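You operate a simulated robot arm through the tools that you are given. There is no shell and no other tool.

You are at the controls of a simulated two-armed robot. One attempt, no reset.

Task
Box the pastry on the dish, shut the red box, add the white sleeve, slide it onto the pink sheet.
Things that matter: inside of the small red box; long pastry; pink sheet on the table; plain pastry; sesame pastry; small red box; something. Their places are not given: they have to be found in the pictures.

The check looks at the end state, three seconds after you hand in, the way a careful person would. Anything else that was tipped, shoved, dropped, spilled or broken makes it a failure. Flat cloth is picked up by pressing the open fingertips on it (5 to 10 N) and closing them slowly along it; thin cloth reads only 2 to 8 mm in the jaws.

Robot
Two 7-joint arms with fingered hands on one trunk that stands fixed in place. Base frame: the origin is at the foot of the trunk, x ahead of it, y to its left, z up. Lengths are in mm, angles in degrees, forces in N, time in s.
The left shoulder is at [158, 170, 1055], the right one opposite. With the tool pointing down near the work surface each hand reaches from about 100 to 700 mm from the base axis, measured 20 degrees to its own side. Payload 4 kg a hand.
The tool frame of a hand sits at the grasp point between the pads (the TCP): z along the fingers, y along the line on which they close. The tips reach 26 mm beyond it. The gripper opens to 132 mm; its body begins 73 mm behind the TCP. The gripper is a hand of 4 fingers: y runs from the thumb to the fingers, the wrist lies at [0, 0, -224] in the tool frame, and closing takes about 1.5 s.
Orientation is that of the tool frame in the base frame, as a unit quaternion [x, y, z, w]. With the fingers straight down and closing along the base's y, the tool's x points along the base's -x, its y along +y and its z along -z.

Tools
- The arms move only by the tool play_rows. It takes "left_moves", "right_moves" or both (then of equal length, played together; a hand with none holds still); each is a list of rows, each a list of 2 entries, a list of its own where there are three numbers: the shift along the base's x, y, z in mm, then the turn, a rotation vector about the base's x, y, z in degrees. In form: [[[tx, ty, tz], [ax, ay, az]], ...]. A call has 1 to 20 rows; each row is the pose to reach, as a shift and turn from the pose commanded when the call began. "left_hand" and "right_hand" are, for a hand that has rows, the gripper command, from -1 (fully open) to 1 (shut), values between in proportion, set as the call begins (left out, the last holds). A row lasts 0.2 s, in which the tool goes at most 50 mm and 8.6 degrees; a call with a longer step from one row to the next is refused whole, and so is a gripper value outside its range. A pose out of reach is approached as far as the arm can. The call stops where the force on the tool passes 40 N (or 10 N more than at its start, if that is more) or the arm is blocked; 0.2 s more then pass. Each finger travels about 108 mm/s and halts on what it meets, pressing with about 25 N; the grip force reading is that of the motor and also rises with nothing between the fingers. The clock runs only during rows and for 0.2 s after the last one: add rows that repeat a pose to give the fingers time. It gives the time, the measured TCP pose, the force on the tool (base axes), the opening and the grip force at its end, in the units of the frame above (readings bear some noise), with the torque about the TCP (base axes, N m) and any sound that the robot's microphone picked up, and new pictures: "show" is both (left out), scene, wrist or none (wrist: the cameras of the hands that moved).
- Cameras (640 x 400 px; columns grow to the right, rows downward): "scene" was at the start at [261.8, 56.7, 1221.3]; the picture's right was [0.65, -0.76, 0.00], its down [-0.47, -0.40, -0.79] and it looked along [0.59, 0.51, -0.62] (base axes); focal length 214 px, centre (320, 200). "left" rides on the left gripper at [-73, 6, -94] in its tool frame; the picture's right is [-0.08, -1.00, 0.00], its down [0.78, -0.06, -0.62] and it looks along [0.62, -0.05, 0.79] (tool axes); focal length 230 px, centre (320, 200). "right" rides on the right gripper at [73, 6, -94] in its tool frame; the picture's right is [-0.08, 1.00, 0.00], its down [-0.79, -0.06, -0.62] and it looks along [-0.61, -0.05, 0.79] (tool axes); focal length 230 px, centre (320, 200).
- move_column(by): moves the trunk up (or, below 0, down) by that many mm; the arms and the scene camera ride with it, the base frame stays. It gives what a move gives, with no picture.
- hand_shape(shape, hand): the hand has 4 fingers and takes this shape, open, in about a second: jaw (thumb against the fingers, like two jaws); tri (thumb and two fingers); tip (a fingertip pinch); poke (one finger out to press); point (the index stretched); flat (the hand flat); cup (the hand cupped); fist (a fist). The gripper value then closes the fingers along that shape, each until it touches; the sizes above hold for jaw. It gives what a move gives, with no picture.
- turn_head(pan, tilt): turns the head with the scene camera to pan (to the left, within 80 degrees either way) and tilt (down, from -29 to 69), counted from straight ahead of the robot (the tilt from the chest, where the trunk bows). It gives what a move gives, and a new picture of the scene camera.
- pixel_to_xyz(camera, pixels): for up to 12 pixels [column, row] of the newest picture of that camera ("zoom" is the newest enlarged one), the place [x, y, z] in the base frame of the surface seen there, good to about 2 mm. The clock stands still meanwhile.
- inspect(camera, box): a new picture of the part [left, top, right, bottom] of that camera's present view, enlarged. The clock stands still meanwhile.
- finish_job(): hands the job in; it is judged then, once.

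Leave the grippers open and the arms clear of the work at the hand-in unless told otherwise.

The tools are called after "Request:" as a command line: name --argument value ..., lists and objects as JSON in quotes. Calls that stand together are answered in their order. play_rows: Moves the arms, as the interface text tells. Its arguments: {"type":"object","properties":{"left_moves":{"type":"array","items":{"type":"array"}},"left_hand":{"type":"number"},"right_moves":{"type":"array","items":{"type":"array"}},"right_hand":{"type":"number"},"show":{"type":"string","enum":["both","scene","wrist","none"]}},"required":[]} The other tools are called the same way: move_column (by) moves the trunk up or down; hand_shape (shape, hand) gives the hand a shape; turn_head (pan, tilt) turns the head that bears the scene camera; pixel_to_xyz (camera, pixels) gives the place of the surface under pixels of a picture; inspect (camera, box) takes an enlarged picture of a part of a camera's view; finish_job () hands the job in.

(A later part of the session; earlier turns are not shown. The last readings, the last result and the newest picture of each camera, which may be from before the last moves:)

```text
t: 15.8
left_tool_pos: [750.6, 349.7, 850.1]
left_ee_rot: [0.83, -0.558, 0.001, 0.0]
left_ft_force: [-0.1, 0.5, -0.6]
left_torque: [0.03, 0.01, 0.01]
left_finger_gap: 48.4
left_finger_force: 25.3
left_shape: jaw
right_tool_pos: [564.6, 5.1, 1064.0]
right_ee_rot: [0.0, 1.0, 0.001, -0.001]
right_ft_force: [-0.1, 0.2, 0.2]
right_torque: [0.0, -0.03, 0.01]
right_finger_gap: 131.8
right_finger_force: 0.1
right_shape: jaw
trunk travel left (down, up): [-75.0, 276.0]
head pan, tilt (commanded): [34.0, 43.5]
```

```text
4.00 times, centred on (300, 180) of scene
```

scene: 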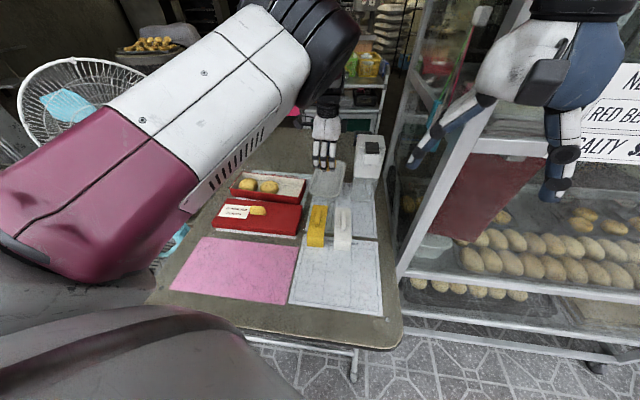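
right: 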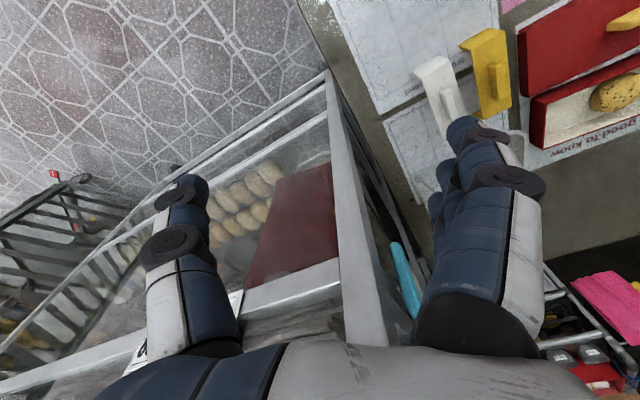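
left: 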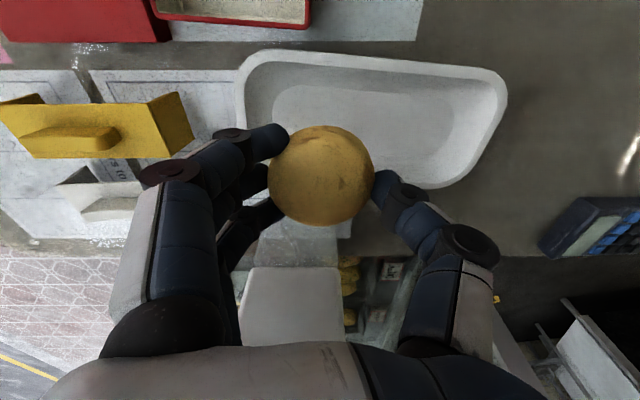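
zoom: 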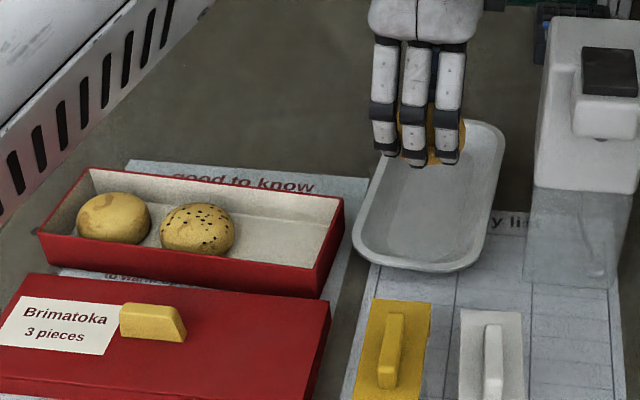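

The pastry is held and clear of the dish. To plan how the fingers fit in the box, I'll measure the finger outlines in the present grip.

Request:
inspect --camera "scene" --box '[300, 110, 364, 175]'

Request:
pixel_to_xyz --camera "zoom" --pixels '[[320, 340], [320, 310], [320, 280], [320, 250], [320, 220], [320, 190], [320, 160], [320, 130], [320, 100], [250, 300], [380, 320], [350, 300]]'

Request:
pixel_to_xyz --camera "left" --pixels '[[265, 140], [235, 140], [200, 160], [375, 185], [395, 195], [420, 220], [460, 240], [320, 175], [180, 190], [270, 210], [410, 185], [440, 200]]'

```text
6.15 times, centred on (332, 142) of scene
```

zoom: 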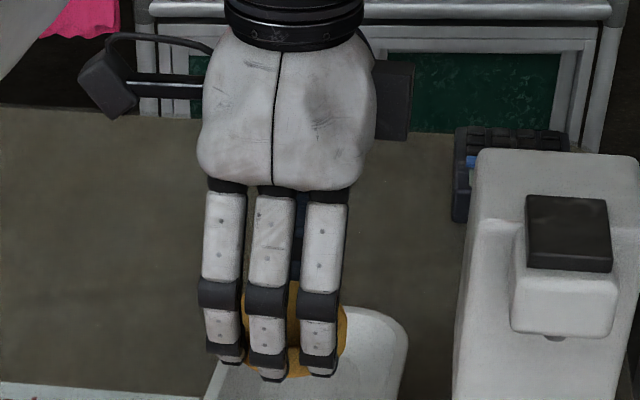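

```text
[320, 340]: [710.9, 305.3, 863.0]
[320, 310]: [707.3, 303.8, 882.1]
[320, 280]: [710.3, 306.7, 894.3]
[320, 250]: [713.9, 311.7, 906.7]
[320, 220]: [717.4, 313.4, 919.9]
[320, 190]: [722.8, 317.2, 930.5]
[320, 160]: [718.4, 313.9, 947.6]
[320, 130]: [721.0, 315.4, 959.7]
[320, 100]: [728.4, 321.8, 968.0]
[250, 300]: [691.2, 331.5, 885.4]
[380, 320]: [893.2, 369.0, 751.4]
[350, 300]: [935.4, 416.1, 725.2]
```

```text
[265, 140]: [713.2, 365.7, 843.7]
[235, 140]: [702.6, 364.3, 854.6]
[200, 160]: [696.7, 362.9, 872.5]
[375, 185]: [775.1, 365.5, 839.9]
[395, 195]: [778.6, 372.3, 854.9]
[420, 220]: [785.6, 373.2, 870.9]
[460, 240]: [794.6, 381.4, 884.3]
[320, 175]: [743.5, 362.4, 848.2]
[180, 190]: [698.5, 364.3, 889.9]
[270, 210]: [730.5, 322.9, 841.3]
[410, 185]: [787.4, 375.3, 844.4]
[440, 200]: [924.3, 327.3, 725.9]
```

The fingers' outer half-width is about 42 mm near the tips, growing upward, while the box's inner half-width is about 42 mm. So I'll release with the tips just inside the rim. Measuring the box exactly now.

Request:
inspect --camera "scene" --box '[224, 165, 314, 221]'

Request:
pixel_to_xyz --camera "zoom" --pixels '[[450, 110], [500, 130], [520, 160], [470, 150], [440, 140], [560, 90], [565, 110], [530, 200], [545, 225], [555, 100], [400, 90], [300, 180]]'

```text
7.11 times, centred on (269, 193) of scene
```

zoom: 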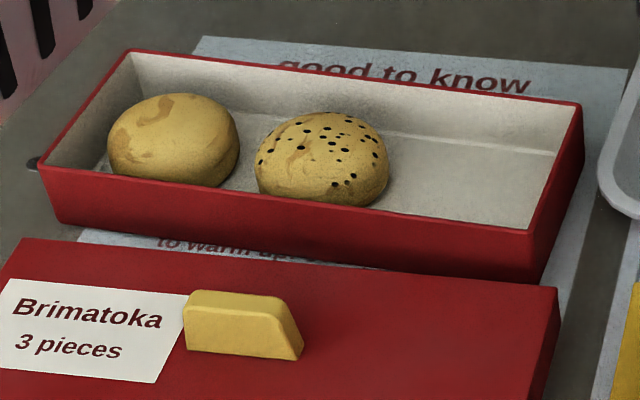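

```text
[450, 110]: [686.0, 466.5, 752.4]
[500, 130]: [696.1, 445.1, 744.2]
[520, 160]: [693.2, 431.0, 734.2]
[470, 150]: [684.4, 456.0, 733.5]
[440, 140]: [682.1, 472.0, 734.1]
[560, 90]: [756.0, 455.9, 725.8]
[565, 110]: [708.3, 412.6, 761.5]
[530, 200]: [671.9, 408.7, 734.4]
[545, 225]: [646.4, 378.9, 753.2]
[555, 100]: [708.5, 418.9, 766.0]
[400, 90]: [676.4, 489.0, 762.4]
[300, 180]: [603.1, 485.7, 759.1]
```

Request:
inspect --camera "scene" --box '[278, 165, 318, 205]'

Request:
pixel_to_xyz --camera "zoom" --pixels '[[100, 70], [200, 86], [300, 100], [400, 114], [100, 290], [200, 305], [300, 318], [340, 325], [395, 200], [420, 150], [370, 270], [410, 170]]'

```text
10.00 times, centred on (298, 185) of scene
```

zoom: 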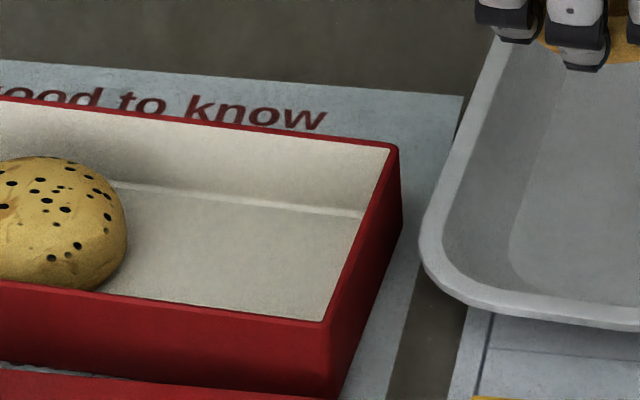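

```text
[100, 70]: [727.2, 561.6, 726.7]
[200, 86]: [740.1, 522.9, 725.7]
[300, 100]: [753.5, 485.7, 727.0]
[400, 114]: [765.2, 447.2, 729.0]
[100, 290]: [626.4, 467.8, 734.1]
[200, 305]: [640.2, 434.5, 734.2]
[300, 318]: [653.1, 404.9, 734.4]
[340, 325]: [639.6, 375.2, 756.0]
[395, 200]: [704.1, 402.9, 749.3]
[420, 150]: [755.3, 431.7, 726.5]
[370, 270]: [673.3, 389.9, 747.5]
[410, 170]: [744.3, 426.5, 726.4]
```

Request:
pixel_to_xyz --camera "zoom" --pixels '[[100, 111], [200, 124], [300, 137], [380, 147], [100, 298], [200, 312], [300, 325], [327, 322], [345, 282], [362, 240], [378, 200], [394, 155]]'

```text
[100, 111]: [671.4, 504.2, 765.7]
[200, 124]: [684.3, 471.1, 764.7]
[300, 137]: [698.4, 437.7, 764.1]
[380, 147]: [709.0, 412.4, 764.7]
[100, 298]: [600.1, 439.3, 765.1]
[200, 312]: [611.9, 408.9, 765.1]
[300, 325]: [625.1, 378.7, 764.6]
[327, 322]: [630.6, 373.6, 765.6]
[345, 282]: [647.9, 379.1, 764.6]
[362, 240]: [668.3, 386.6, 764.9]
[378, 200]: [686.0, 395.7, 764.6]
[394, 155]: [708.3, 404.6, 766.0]
```

Box frame found: turned 22.5°, centre ≈ (626, 494.5), rim z 765, floor z 734; empty slot centre ≈ (654, 428). Moving the pastry there at the present height.

Request:
play_rows --left_moves '[[[-20, 16, 5], [0, 0, 0]], [[-45, 36, 5], [0, 0, 0]], [[-70, 57, 5], [0, 0, 0]], [[-90, 73, 0], [0, 0, 0]], [[-96.5, 78.5, -10], [0, 0, 0.5]], [[-96.5, 78.5, -20], [0, 0, 0.5]], [[-96.5, 78.5, -20], [0, 0, 0.5]]]'

Request:
inspect --camera "scene" --box '[250, 130, 330, 210]'

Request:
inspect --camera "left" --box '[150, 50, 470, 250]'

```text
t: 17.4
left_tool_pos: [652.6, 426.6, 829.7]
left_ee_rot: [0.832, -0.555, 0.002, 0.001]
left_ft_force: [-0.4, -0.9, -0.3]
left_torque: [-0.04, 0.0, -0.01]
left_finger_gap: 47.9
left_finger_force: 24.6
left_shape: jaw
right_tool_pos: [564.8, 6.5, 1065.2]
right_ee_rot: [0.0, 1.0, 0.0, 0.0]
right_ft_force: [-0.2, -0.1, 0.1]
right_torque: [0.0, 0.03, 0.03]
right_finger_gap: 131.7
right_finger_force: 0.1
right_shape: jaw
trunk travel left (down, up): [-75.0, 276.0]
head pan, tilt (commanded): [34.0, 43.5]
```

scene: 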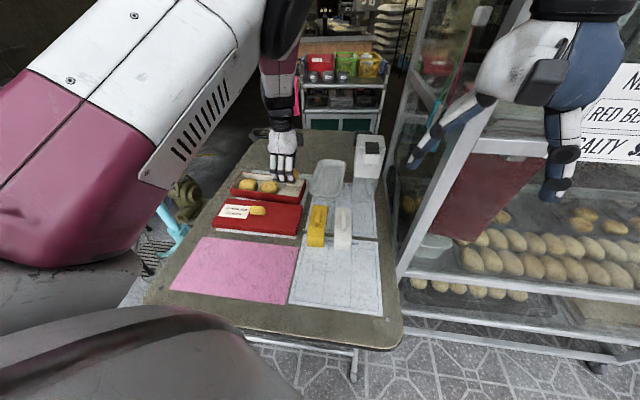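
left: 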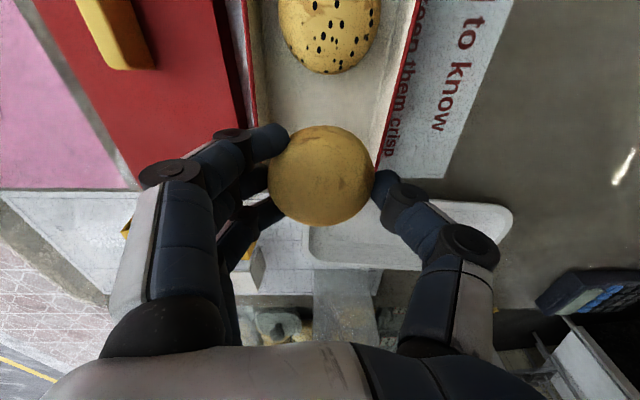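

```text
5.00 times, centred on (290, 170) of scene
```

zoom: 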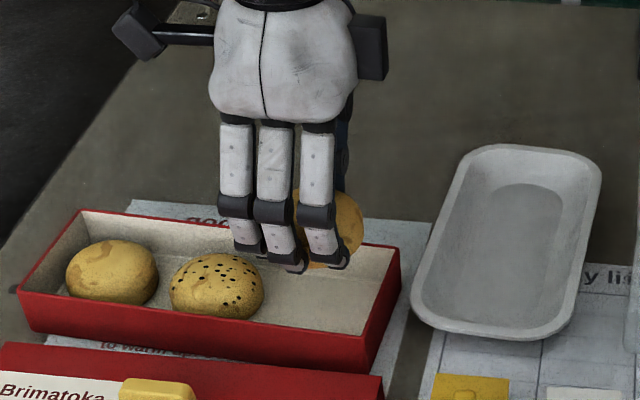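

```text
2.00 times, centred on (310, 150) of left
```

zoom: 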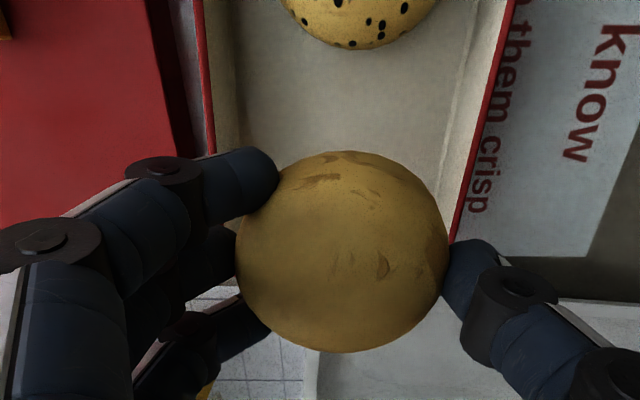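

Request:
pixel_to_xyz --camera "left" --pixels '[[322, 72], [325, 30], [284, 25], [376, 25], [320, 110], [269, 175], [373, 175], [320, 127], [320, 224], [253, 100], [392, 100], [320, 175]]'

Request:
pixel_to_xyz --camera "scene" --pixels '[[297, 180], [294, 184], [303, 178]]'

```text
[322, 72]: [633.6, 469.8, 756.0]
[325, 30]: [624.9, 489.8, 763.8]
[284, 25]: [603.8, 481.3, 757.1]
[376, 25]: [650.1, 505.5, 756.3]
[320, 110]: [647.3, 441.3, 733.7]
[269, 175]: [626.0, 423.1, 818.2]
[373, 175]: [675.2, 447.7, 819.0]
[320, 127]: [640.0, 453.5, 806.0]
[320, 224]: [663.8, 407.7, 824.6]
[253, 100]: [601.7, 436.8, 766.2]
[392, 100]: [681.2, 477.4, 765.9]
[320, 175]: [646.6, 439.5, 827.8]
```

```text
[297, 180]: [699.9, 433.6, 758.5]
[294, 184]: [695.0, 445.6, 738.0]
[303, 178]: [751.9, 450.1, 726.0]
```

Pastry and box are centred on each other (both at cross-coordinate ≈768). Lowering to z≈785 and checking the finger-to-rim clearance.

Request:
play_rows --left_moves '[[[0, 0, -15], [0, 0, 0]], [[0, 0, -28], [0, 0, 0]], [[0, 0, -38], [0, 0, 0]], [[0, 0, -45], [0, 0, 0]], [[0, 0, -45], [0, 0, 0]]]'

Request:
inspect --camera "left" --box '[150, 50, 470, 250]'

Request:
inspect --camera "scene" --box '[258, 145, 322, 209]'

```text
t: 18.6
left_tool_pos: [653.3, 427.6, 787.3]
left_ee_rot: [0.832, -0.555, 0.002, 0.001]
left_ft_force: [0.7, -0.1, 5.0]
left_torque: [0.0, 0.1, -0.06]
left_finger_gap: 48.0
left_finger_force: 25.1
left_shape: jaw
right_tool_pos: [562.8, 5.5, 1066.3]
right_ee_rot: [0.0, 1.0, 0.0, 0.0]
right_ft_force: [0.1, 0.4, 0.4]
right_torque: [0.0, 0.01, -0.01]
right_finger_gap: 132.3
right_finger_force: 0.1
right_shape: jaw
trunk travel left (down, up): [-75.0, 276.0]
head pan, tilt (commanded): [34.0, 43.5]
```

scene: 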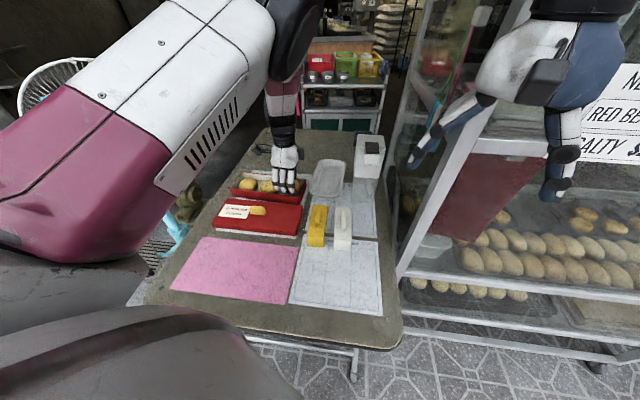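
left: 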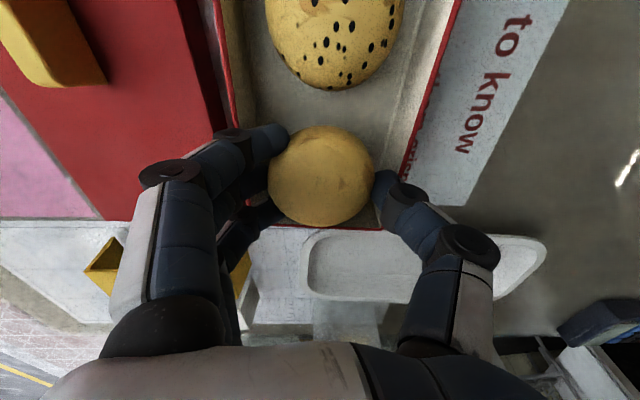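

```text
2.00 times, centred on (310, 150) of left
```

zoom: 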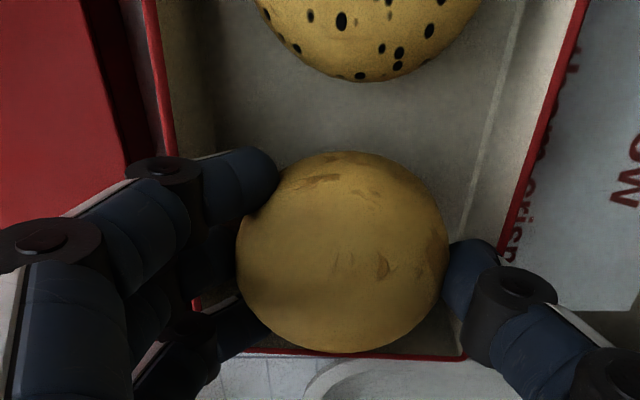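

```text
6.25 times, centred on (290, 177) of scene
```

zoom: 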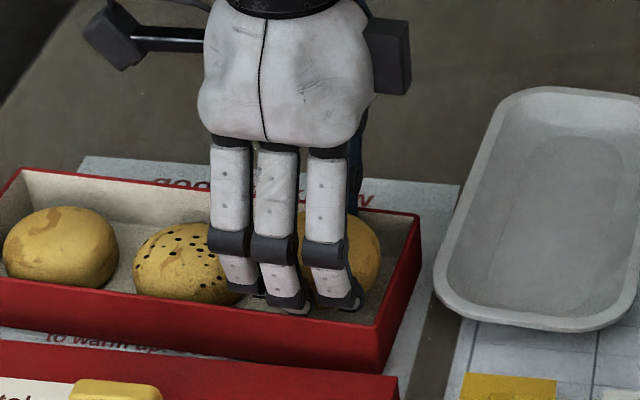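

A light 5 N push: the near fingertips are just touching the near rim top (tips at z≈763, rim 765). I'll raise 4 mm so nothing touches, then open a little so the pastry drops flat the last ~2 cm into its slot.

Request:
play_rows --left_moves '[[[0, 0, 4], [0, 0, 0]], [[0, 0, 4], [0, 0, 0]], [[0, 0, 4], [0, 0, 0]]]' --show "none"

Request:
play_rows --left_moves '[[[0, 0, 0], [0, 0, 0]], [[0, 0, 0], [0, 0, 0]], [[0, 0, 0], [0, 0, 0]]]' --left_hand 0.0

Request:
inspect --camera "left" --box '[150, 50, 470, 250]'

```text
t: 19.4
left_tool_pos: [654.0, 426.1, 788.7]
left_ee_rot: [0.832, -0.555, 0.001, 0.001]
left_ft_force: [-1.2, -1.1, 0.0]
left_torque: [0.0, -0.01, -0.03]
left_finger_gap: 48.1
left_finger_force: 24.8
left_shape: jaw
right_tool_pos: [564.8, 5.8, 1065.6]
right_ee_rot: [0.0, 1.0, 0.0, 0.0]
right_ft_force: [-0.6, 0.4, -0.3]
right_torque: [-0.02, 0.01, -0.02]
right_finger_gap: 131.6
right_finger_force: 0.1
right_shape: jaw
trunk travel left (down, up): [-75.0, 276.0]
head pan, tilt (commanded): [34.0, 43.5]
```

```text
t: 20.2
left_tool_pos: [654.2, 427.6, 789.0]
left_ee_rot: [0.832, -0.554, 0.0, -0.001]
left_ft_force: [-0.6, -0.3, 3.7]
left_torque: [-0.04, 0.05, 0.04]
left_finger_gap: 59.5
left_finger_force: 0.0
left_shape: jaw
right_tool_pos: [564.0, 5.6, 1065.9]
right_ee_rot: [0.0, 1.0, 0.001, 0.0]
right_ft_force: [-1.0, 0.5, -1.0]
right_torque: [-0.03, 0.03, 0.02]
right_finger_gap: 131.9
right_finger_force: 0.1
right_shape: jaw
trunk travel left (down, up): [-75.0, 276.0]
head pan, tilt (commanded): [34.0, 43.5]
```

scene: 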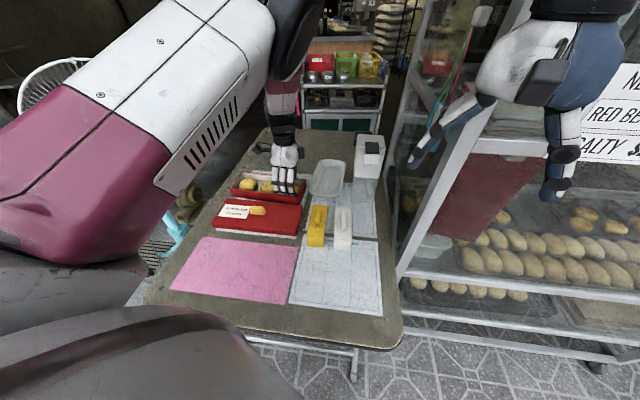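
left: 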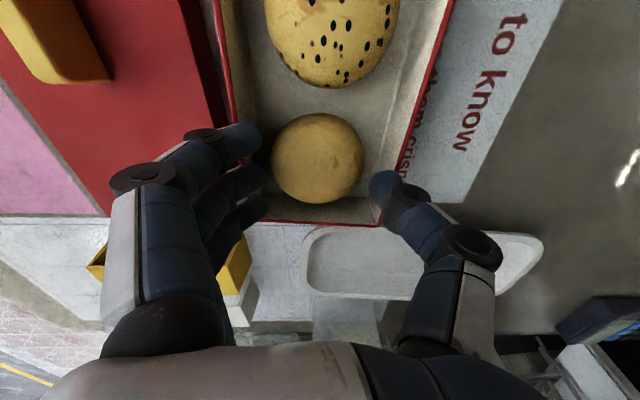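

```text
2.00 times, centred on (310, 150) of left
```

zoom: 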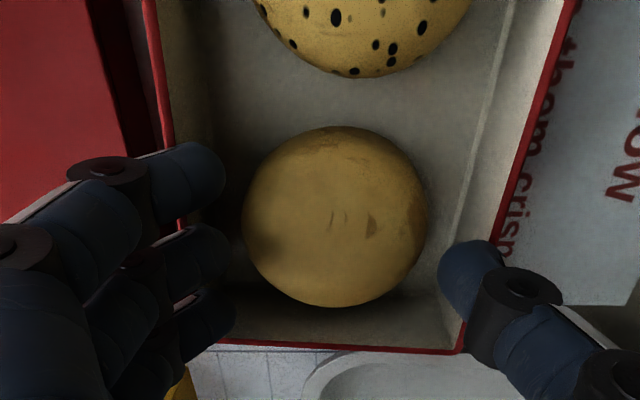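

The pastry lies flat in its slot. The fingers are lightly touching the walls (3.7 N), so I'll close them a touch and rise straight up.

Request:
play_rows --left_moves '[[[0, 0, 0], [0, 0, 0]], [[0, 0, 6], [0, 0, 0]], [[0, 0, 16], [0, 0, 0]], [[0, 0, 40], [0, 0, 0]], [[0, 0, 80], [0, 0, 0]], [[0, 0, 110], [0, 0, 0]]]' --left_hand 0.13

Request:
inspect --camera "scene" --box '[214, 160, 314, 222]'

```text
t: 21.6
left_tool_pos: [653.4, 426.5, 897.0]
left_ee_rot: [0.832, -0.555, 0.001, 0.0]
left_ft_force: [-0.1, 0.1, 0.2]
left_torque: [0.02, 0.01, -0.03]
left_finger_gap: 57.3
left_finger_force: 0.1
left_shape: jaw
right_tool_pos: [563.5, 5.9, 1065.3]
right_ee_rot: [-0.001, 1.0, 0.0, -0.001]
right_ft_force: [0.7, -0.6, -0.6]
right_torque: [-0.01, 0.02, -0.03]
right_finger_gap: 132.0
right_finger_force: 0.0
right_shape: jaw
trunk travel left (down, up): [-75.0, 276.0]
head pan, tilt (commanded): [34.0, 43.5]
```

scene: 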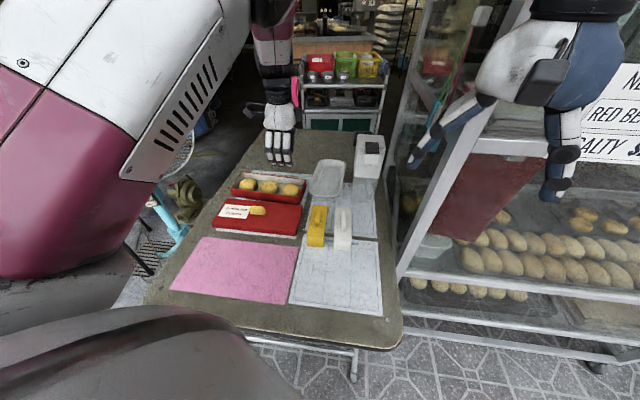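
left: 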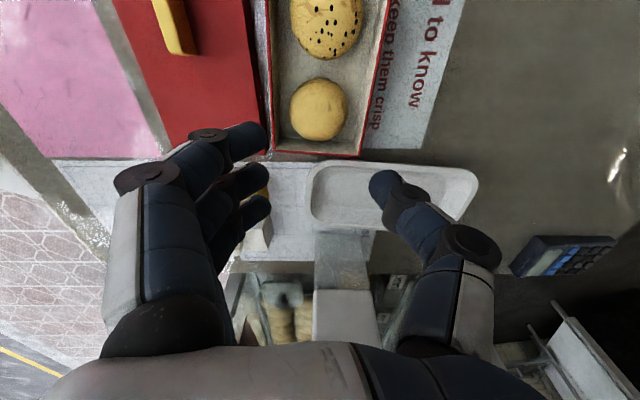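

```text
6.40 times, centred on (264, 191) of scene
```

zoom: 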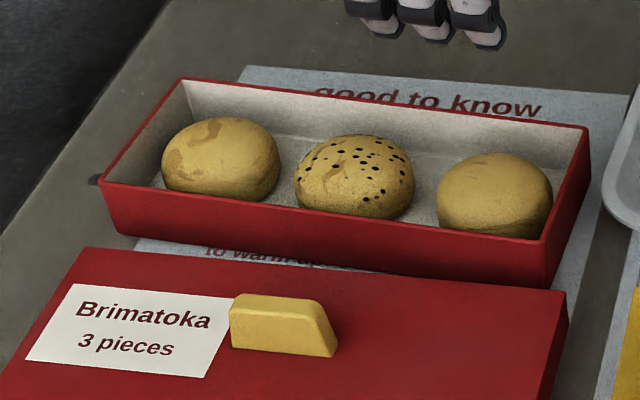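

All three pastries are in the box. Next the lid: a closer look at it and its handle.

Request:
inspect --camera "scene" --box '[208, 195, 308, 257]'

Request:
pixel_to_xyz --camera "zoom" --pixels '[[120, 28], [300, 47], [450, 62], [590, 76], [600, 90], [585, 130], [572, 180], [560, 215], [400, 195], [250, 180], [100, 162], [40, 150]]'

Request:
pixel_to_xyz --camera "zoom" --pixels '[[270, 75], [300, 75], [340, 80], [350, 85], [365, 120], [360, 130], [300, 125], [270, 120], [310, 100], [345, 110], [280, 90], [400, 120]]'

```text
6.40 times, centred on (258, 226) of scene
```

zoom: 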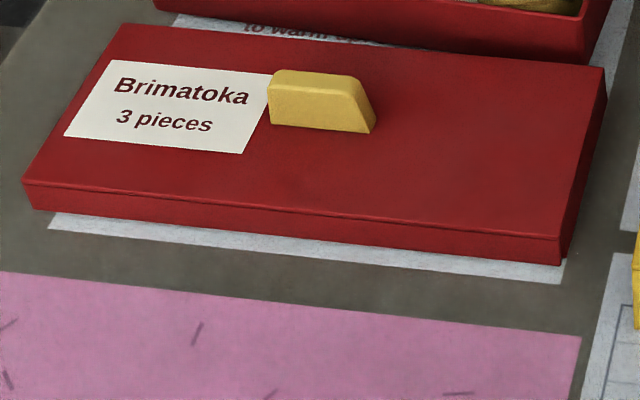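

```text
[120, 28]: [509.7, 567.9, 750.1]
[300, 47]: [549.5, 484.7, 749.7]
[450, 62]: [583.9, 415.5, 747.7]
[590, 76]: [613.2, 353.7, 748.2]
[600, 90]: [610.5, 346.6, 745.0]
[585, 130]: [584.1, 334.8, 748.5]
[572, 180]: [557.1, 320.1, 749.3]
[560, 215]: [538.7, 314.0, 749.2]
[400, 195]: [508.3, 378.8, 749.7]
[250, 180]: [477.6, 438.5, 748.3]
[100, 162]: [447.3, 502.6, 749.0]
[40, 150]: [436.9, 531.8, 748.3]
```

```text
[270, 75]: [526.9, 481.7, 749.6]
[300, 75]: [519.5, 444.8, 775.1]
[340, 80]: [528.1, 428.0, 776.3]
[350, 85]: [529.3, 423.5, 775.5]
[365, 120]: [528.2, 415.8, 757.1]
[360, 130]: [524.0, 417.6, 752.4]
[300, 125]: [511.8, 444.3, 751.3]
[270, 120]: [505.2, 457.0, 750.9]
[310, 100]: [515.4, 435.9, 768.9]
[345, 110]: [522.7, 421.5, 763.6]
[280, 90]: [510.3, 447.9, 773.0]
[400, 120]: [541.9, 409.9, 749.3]
```

Request:
pixel_to_xyz --camera "zoom" --pixels '[[200, 33], [350, 46], [500, 60], [60, 185], [200, 199], [350, 215], [500, 230], [598, 80], [584, 130], [570, 180], [110, 45], [50, 140]]'

Request:
pixel_to_xyz --camera "zoom" --pixels '[[200, 220], [350, 237], [500, 252], [400, 242], [300, 232], [100, 208], [575, 205], [582, 185], [595, 140], [600, 115], [565, 240], [560, 255]]'

```text
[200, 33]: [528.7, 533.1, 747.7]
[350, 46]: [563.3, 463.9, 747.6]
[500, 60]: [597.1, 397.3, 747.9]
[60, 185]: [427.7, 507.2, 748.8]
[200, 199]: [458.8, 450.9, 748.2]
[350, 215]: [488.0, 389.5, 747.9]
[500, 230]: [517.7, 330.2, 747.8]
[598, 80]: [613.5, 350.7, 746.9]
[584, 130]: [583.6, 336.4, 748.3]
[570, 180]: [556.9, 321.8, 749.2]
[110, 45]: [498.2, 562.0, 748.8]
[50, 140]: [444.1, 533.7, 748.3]
```

```text
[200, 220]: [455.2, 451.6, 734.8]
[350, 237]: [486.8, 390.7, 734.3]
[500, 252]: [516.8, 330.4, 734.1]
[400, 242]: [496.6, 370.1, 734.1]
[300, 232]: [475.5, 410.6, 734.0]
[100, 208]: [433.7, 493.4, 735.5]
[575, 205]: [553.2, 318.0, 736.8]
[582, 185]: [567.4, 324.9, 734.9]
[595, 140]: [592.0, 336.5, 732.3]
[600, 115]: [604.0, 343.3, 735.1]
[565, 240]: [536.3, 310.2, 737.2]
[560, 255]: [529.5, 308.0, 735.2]
```

Lid: 243 × 102, centre ≈ (520, 437), turned 26.6° (4° more than the box); its handle is about 47 × 13 mm, z 749–776, at the lid's centre and along its length. Moving above the handle with the fingers closing across it.

Request:
play_rows --left_moves '[[[-30, 2, 0], [0, 0, 1]], [[-65, 5, 0], [0, 0, 2]], [[-100, 8, -10], [0, 0, 3]], [[-125, 10, -30], [0, 0, 4]], [[-133, 10.5, -55], [0, 0, 4.1]], [[-133, 10.5, -75], [0, 0, 4.1]], [[-133, 10.5, -75], [0, 0, 4.1]]]'

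Request:
inspect --camera "scene" --box '[218, 165, 308, 221]'

Request:
inspect --camera "left" --box '[150, 50, 470, 250]'

```text
t: 23.2
left_tool_pos: [520.8, 437.7, 823.2]
left_ee_rot: [0.851, -0.525, 0.0, 0.0]
left_ft_force: [0.6, -0.6, 0.1]
left_torque: [-0.01, 0.02, 0.02]
left_finger_gap: 57.4
left_finger_force: 0.1
left_shape: jaw
right_tool_pos: [562.9, 5.5, 1065.5]
right_ee_rot: [0.0, 1.0, -0.001, 0.0]
right_ft_force: [-0.3, 0.4, 0.0]
right_torque: [-0.02, 0.0, -0.04]
right_finger_gap: 132.1
right_finger_force: 0.1
right_shape: jaw
trunk travel left (down, up): [-75.0, 276.0]
head pan, tilt (commanded): [34.0, 43.5]
```

scene: 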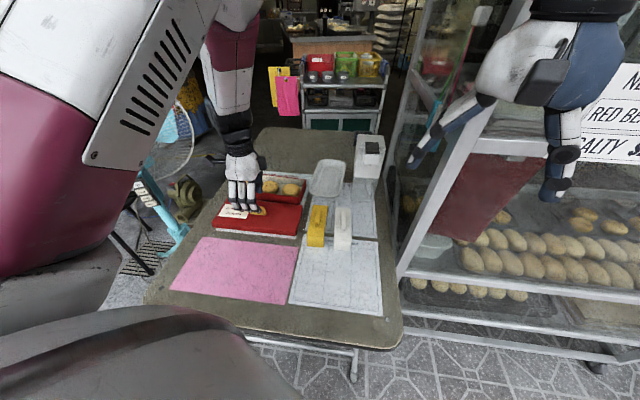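
left: 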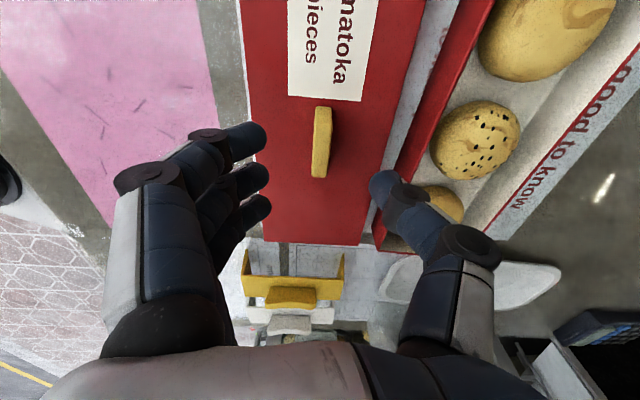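

```text
7.11 times, centred on (263, 193) of scene
```

zoom: 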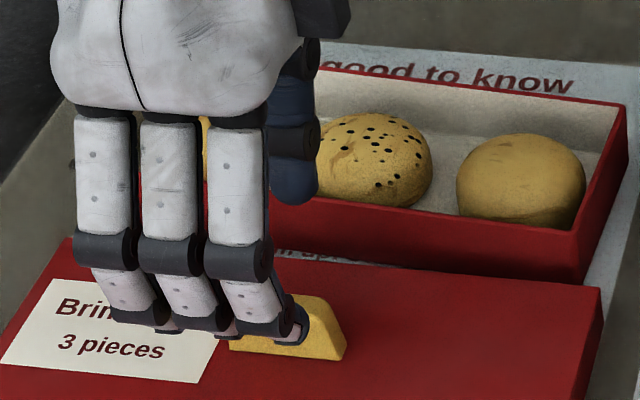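

```text
2.00 times, centred on (310, 150) of left
```

zoom: 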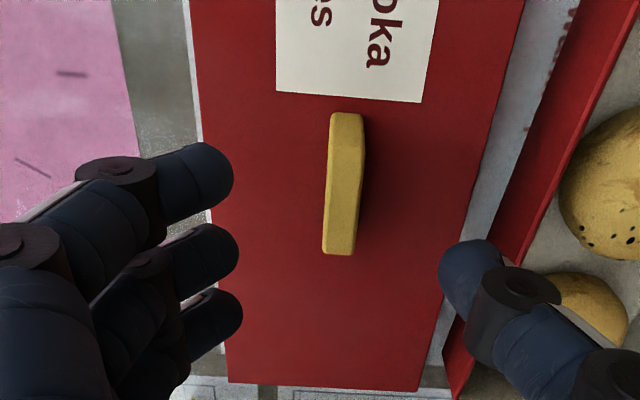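

The handle sits nicely between thumb and fingers. Measuring it from this nearer camera.

Request:
pixel_to_xyz --camera "left" --pixels '[[317, 110], [330, 110], [313, 174], [325, 174], [321, 140], [315, 140], [329, 140], [320, 160], [270, 150], [380, 150], [240, 100], [415, 50]]'

Request:
pixel_to_xyz --camera "left" --pixels '[[246, 60], [252, 110], [259, 170], [264, 225], [411, 30], [398, 90], [385, 150], [372, 210], [280, 241], [350, 243], [400, 60], [330, 60]]'

```text
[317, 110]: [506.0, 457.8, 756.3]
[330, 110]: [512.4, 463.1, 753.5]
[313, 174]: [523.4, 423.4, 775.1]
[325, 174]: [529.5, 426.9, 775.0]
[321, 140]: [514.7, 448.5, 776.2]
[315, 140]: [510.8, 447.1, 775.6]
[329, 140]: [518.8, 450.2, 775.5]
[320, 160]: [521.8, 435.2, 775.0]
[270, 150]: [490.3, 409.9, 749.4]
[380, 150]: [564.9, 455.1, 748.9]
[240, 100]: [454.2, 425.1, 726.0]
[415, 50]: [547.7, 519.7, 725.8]
```

```text
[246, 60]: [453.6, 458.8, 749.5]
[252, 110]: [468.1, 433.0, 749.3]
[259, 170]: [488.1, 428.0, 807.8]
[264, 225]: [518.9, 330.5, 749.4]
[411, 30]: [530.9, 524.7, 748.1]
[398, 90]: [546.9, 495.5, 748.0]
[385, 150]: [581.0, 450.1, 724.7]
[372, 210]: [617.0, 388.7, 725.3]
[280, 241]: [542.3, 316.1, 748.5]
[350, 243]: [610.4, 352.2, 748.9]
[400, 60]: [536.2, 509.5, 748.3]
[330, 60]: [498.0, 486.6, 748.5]
```

Alignment is within 1 mm. Lowering 44 mm so the tips sit just above the lid (TCP z≈779).

Request:
play_rows --left_moves '[[[0, 0, -15], [0, 0, 0]], [[0, 0, -28], [0, 0, 0]], [[0, 0, -38], [0, 0, 0]], [[0, 0, -44], [0, 0, 0]], [[0, 0, -44], [0, 0, 0]]]'

Request:
inspect --camera "scene" --box '[218, 175, 298, 225]'

```text
t: 24.4
left_tool_pos: [522.2, 435.2, 780.8]
left_ee_rot: [0.852, -0.524, 0.001, 0.001]
left_ft_force: [-0.3, -0.1, 0.0]
left_torque: [0.01, -0.02, -0.03]
left_finger_gap: 57.6
left_finger_force: 0.2
left_shape: jaw
right_tool_pos: [563.5, 5.1, 1064.7]
right_ee_rot: [0.0, 1.0, 0.0, 0.001]
right_ft_force: [-0.6, -0.3, 0.7]
right_torque: [-0.02, -0.03, 0.01]
right_finger_gap: 131.9
right_finger_force: 0.1
right_shape: jaw
trunk travel left (down, up): [-75.0, 276.0]
head pan, tilt (commanded): [34.0, 43.5]
```

scene: 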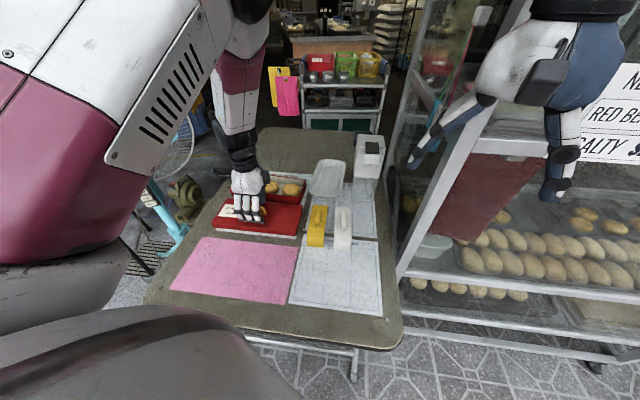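
left: 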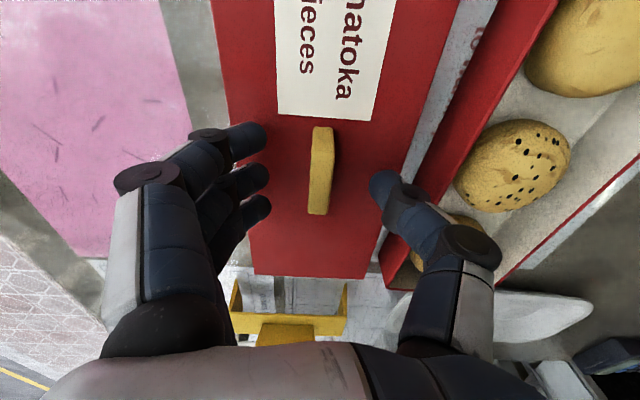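

```text
8.00 times, centred on (258, 200) of scene
```

zoom: 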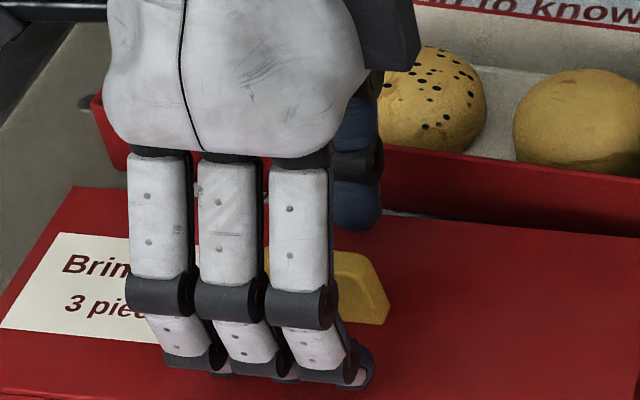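

Nothing touched. Closing on the handle.

Request:
play_rows --left_moves '[[[0, 0, 0], [0, 0, 0]], [[0, 0, 0], [0, 0, 0]], [[0, 0, 0], [0, 0, 0]], [[0, 0, 0], [0, 0, 0]], [[0, 0, 0], [0, 0, 0]], [[0, 0, 0], [0, 0, 0]]]' --left_hand 1.0

Request:
inspect --camera "scene" --box '[218, 175, 298, 225]'

```text
t: 25.8
left_tool_pos: [521.2, 435.8, 781.2]
left_ee_rot: [0.852, -0.524, 0.0, 0.0]
left_ft_force: [1.2, -0.2, -0.2]
left_torque: [-0.02, 0.08, 0.03]
left_finger_gap: 6.5
left_finger_force: 25.3
left_shape: jaw
right_tool_pos: [562.8, 6.2, 1065.0]
right_ee_rot: [-0.001, 1.0, 0.0, 0.0]
right_ft_force: [-0.3, 0.2, -0.1]
right_torque: [-0.03, 0.03, 0.04]
right_finger_gap: 131.9
right_finger_force: 0.0
right_shape: jaw
trunk travel left (down, up): [-75.0, 276.0]
head pan, tilt (commanded): [34.0, 43.5]
```

scene: 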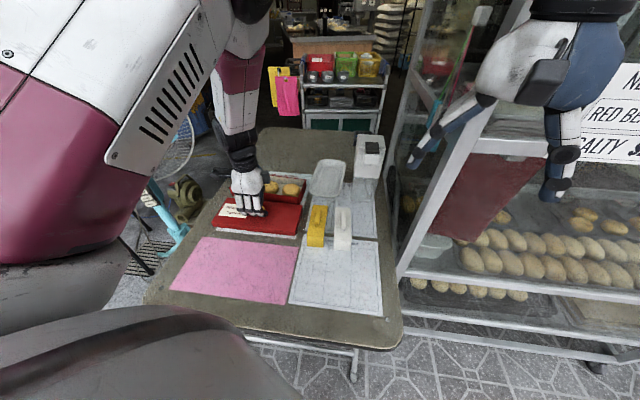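
left: 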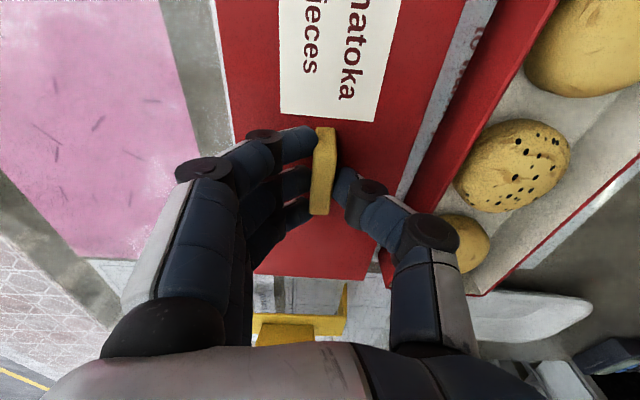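

```text
8.00 times, centred on (258, 200) of scene
```

zoom: 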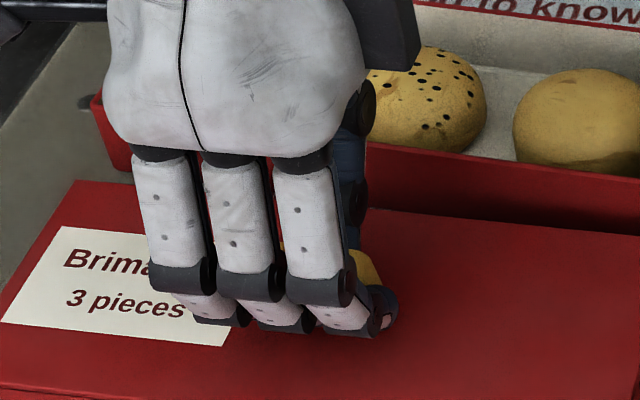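

The handle is gripped (6.5 mm, 25 N). Lifting the lid straight up 60 mm and checking.

Request:
play_rows --left_moves '[[[0, 0, 4], [0, 0, 0]], [[0, 0, 10], [0, 0, 0]], [[0, 0, 22], [0, 0, 0]], [[0, 0, 40], [0, 0, 0]], [[0, 0, 60], [0, 0, 0]], [[0, 0, 70], [0, 0, 0]], [[0, 0, 70], [0, 0, 0]]]'

Request:
inspect --camera "scene" --box '[198, 150, 318, 225]'

```text
t: 27.4
left_tool_pos: [520.3, 437.5, 851.5]
left_ee_rot: [0.851, -0.525, 0.001, 0.001]
left_ft_force: [0.2, 0.7, -0.3]
left_torque: [0.01, -0.01, -0.03]
left_finger_gap: 6.5
left_finger_force: 25.1
left_shape: jaw
right_tool_pos: [563.4, 6.0, 1065.0]
right_ee_rot: [0.001, 1.0, 0.0, 0.0]
right_ft_force: [-0.2, 0.0, 1.0]
right_torque: [0.01, 0.02, 0.0]
right_finger_gap: 131.9
right_finger_force: 0.0
right_shape: jaw
trunk travel left (down, up): [-75.0, 276.0]
head pan, tilt (commanded): [34.0, 43.5]
```

scene: 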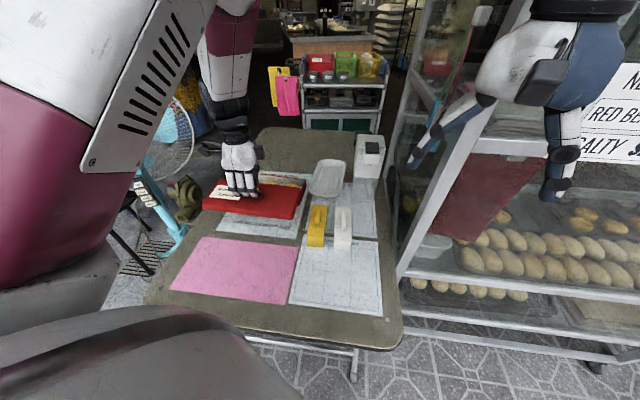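
left: 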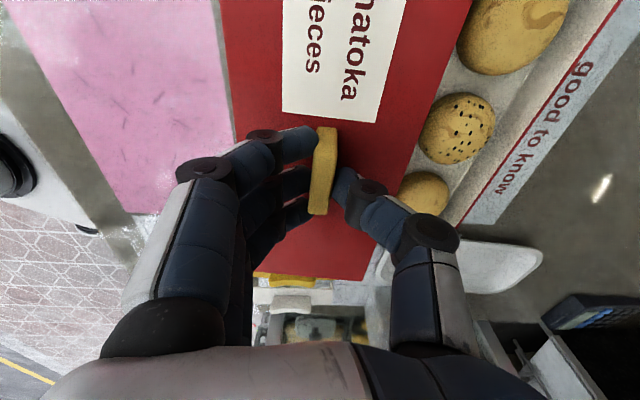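

```text
5.33 times, centred on (258, 188) of scene
```

zoom: 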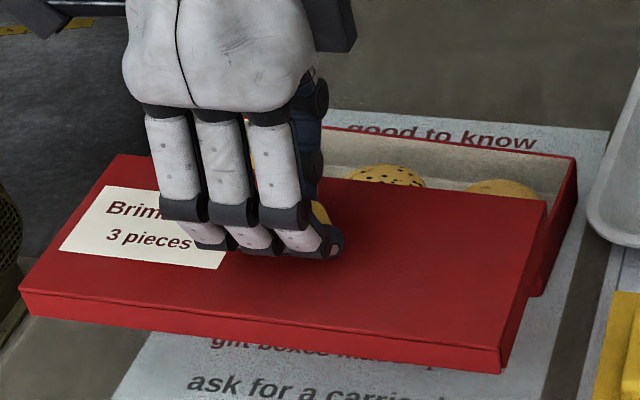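

Lid is in the hand. Measuring its edges in the hand to find tilt and heading.

Request:
pixel_to_xyz --camera "zoom" --pixels '[[40, 287], [120, 297], [250, 313], [380, 329], [480, 341], [503, 325], [515, 285], [528, 245], [540, 210], [105, 180], [60, 240], [430, 195]]'

Request:
pixel_to_xyz --camera "left" --pixels '[[222, 30], [228, 80], [234, 130], [268, 268], [310, 274], [360, 279], [467, 20], [450, 65], [430, 115], [410, 165], [425, 60], [250, 60]]'

```text
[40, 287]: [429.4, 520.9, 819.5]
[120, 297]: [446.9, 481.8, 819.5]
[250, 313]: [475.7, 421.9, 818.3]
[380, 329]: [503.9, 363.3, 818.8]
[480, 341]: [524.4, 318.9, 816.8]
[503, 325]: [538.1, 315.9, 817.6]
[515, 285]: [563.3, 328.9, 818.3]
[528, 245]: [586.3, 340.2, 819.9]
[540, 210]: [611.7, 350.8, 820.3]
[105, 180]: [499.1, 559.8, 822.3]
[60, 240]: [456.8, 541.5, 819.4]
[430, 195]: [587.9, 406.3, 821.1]
```

```text
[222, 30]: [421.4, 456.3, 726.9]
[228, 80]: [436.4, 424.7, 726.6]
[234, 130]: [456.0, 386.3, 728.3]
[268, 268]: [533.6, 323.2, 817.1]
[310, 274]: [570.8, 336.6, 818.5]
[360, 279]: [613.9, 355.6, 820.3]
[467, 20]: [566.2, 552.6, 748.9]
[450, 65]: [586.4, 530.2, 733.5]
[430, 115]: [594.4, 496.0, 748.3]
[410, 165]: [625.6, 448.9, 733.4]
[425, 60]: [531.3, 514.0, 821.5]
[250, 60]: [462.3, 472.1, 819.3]
```

The lid hangs nearly level (within ~2 mm) at heading ≈25.4°. I'll measure its corners more exactly with tight zooms.

Request:
inspect --camera "scene" --box '[198, 175, 230, 207]'

Request:
inspect --camera "scene" --box '[280, 180, 312, 220]'

```text
12.50 times, centred on (214, 191) of scene
```

zoom: 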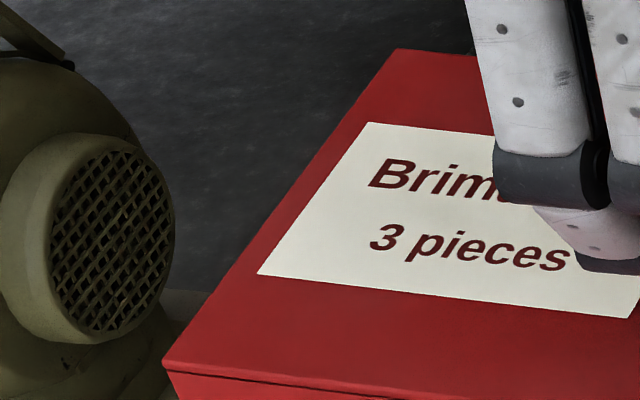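

```text
10.00 times, centred on (296, 200) of scene
```

zoom: 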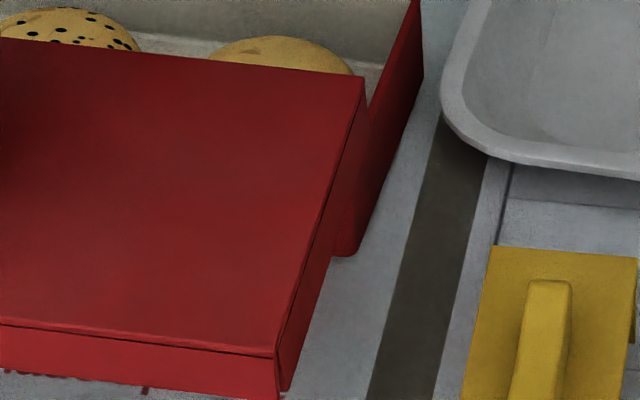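

Request:
pixel_to_xyz --camera "zoom" --pixels '[[361, 82], [340, 148], [308, 248], [272, 352], [100, 52], [200, 62], [300, 73], [150, 339], [50, 328], [220, 347], [285, 370], [320, 240]]'

Request:
inspect --camera "scene" --box '[198, 175, 230, 207]'

Request:
pixel_to_xyz --camera "zoom" --pixels '[[397, 53], [340, 138], [280, 215], [220, 290], [170, 358], [430, 55], [460, 58], [250, 372], [350, 387], [175, 380], [300, 390], [300, 330]]'

```text
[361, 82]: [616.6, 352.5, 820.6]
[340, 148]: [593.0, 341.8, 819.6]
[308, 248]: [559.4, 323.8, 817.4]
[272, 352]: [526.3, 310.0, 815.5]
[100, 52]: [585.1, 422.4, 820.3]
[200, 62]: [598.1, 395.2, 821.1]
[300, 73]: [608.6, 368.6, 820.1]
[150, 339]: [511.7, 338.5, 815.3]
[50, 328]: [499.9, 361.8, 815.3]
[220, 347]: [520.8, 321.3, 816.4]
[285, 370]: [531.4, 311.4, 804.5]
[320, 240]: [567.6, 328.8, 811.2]
```

```text
12.50 times, centred on (214, 191) of scene
```

zoom: 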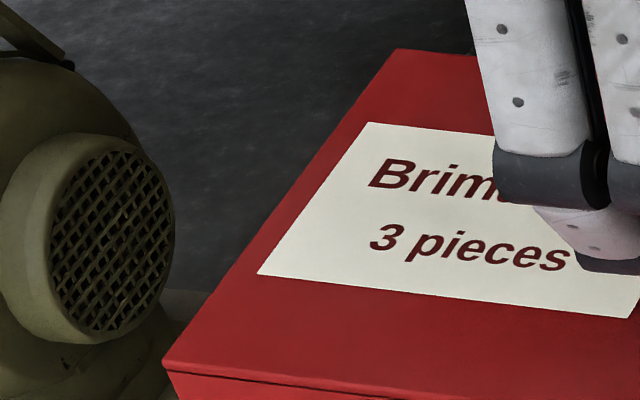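

```text
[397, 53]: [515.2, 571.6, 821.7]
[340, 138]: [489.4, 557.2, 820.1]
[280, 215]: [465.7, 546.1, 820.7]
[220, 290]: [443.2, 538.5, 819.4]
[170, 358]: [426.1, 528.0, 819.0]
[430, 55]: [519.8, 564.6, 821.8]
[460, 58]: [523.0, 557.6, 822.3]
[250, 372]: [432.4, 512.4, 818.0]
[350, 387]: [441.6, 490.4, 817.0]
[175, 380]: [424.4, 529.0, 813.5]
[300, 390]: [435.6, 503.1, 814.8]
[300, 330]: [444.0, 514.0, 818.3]
```

Lid corners give centre ≈ (521, 440.5), heading ≈25°, near side ≈4 mm lower than far (2.3° tilt). Now re-measuring the visible box rim in case it shifted slightly.

Request:
inspect --camera "scene" --box '[260, 165, 316, 200]'

Request:
inspect --camera "left" --box '[400, 0, 640, 230]'

```text
11.43 times, centred on (288, 182) of scene
```

zoom: 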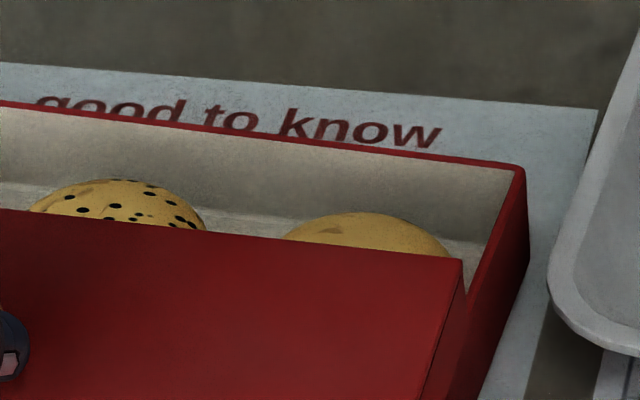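

```text
1.74 times, centred on (520, 115) of left
```

zoom: 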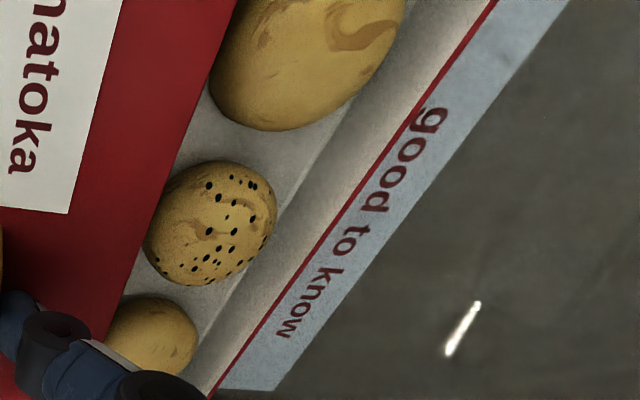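

Request:
pixel_to_xyz --camera "zoom" --pixels '[[490, 10], [420, 106], [350, 202], [280, 298], [230, 367], [425, 106], [415, 106]]'

Request:
inspect --camera "scene" --box '[260, 165, 316, 200]'

Request:
pixel_to_xyz --camera "zoom" --pixels '[[50, 107], [150, 121], [250, 135], [350, 148], [450, 161], [515, 170], [512, 190], [502, 220], [490, 250], [478, 280], [524, 180], [523, 200]]'

```text
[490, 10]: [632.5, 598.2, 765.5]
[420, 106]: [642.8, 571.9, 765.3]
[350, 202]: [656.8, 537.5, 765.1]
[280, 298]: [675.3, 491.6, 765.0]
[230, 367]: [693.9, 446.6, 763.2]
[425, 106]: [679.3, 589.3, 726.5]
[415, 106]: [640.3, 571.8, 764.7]
```

```text
11.43 times, centred on (288, 182) of scene
```

zoom: 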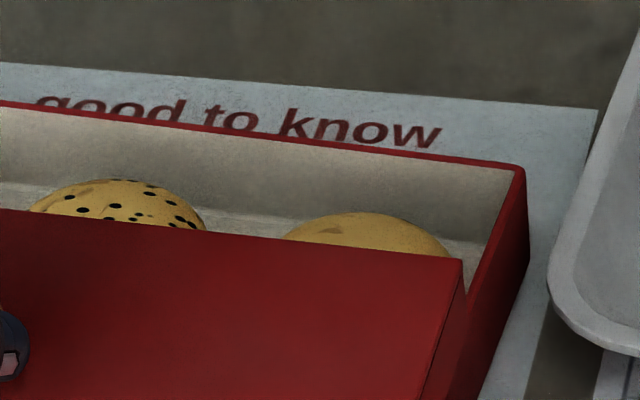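

```text
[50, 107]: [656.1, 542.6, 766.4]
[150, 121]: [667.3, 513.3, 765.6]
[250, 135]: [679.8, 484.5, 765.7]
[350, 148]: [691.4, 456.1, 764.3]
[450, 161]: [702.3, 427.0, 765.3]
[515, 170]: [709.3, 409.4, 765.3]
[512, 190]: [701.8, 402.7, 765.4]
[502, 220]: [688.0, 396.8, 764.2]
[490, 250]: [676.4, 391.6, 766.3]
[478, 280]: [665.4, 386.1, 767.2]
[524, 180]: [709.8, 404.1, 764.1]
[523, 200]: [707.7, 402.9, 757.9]
```

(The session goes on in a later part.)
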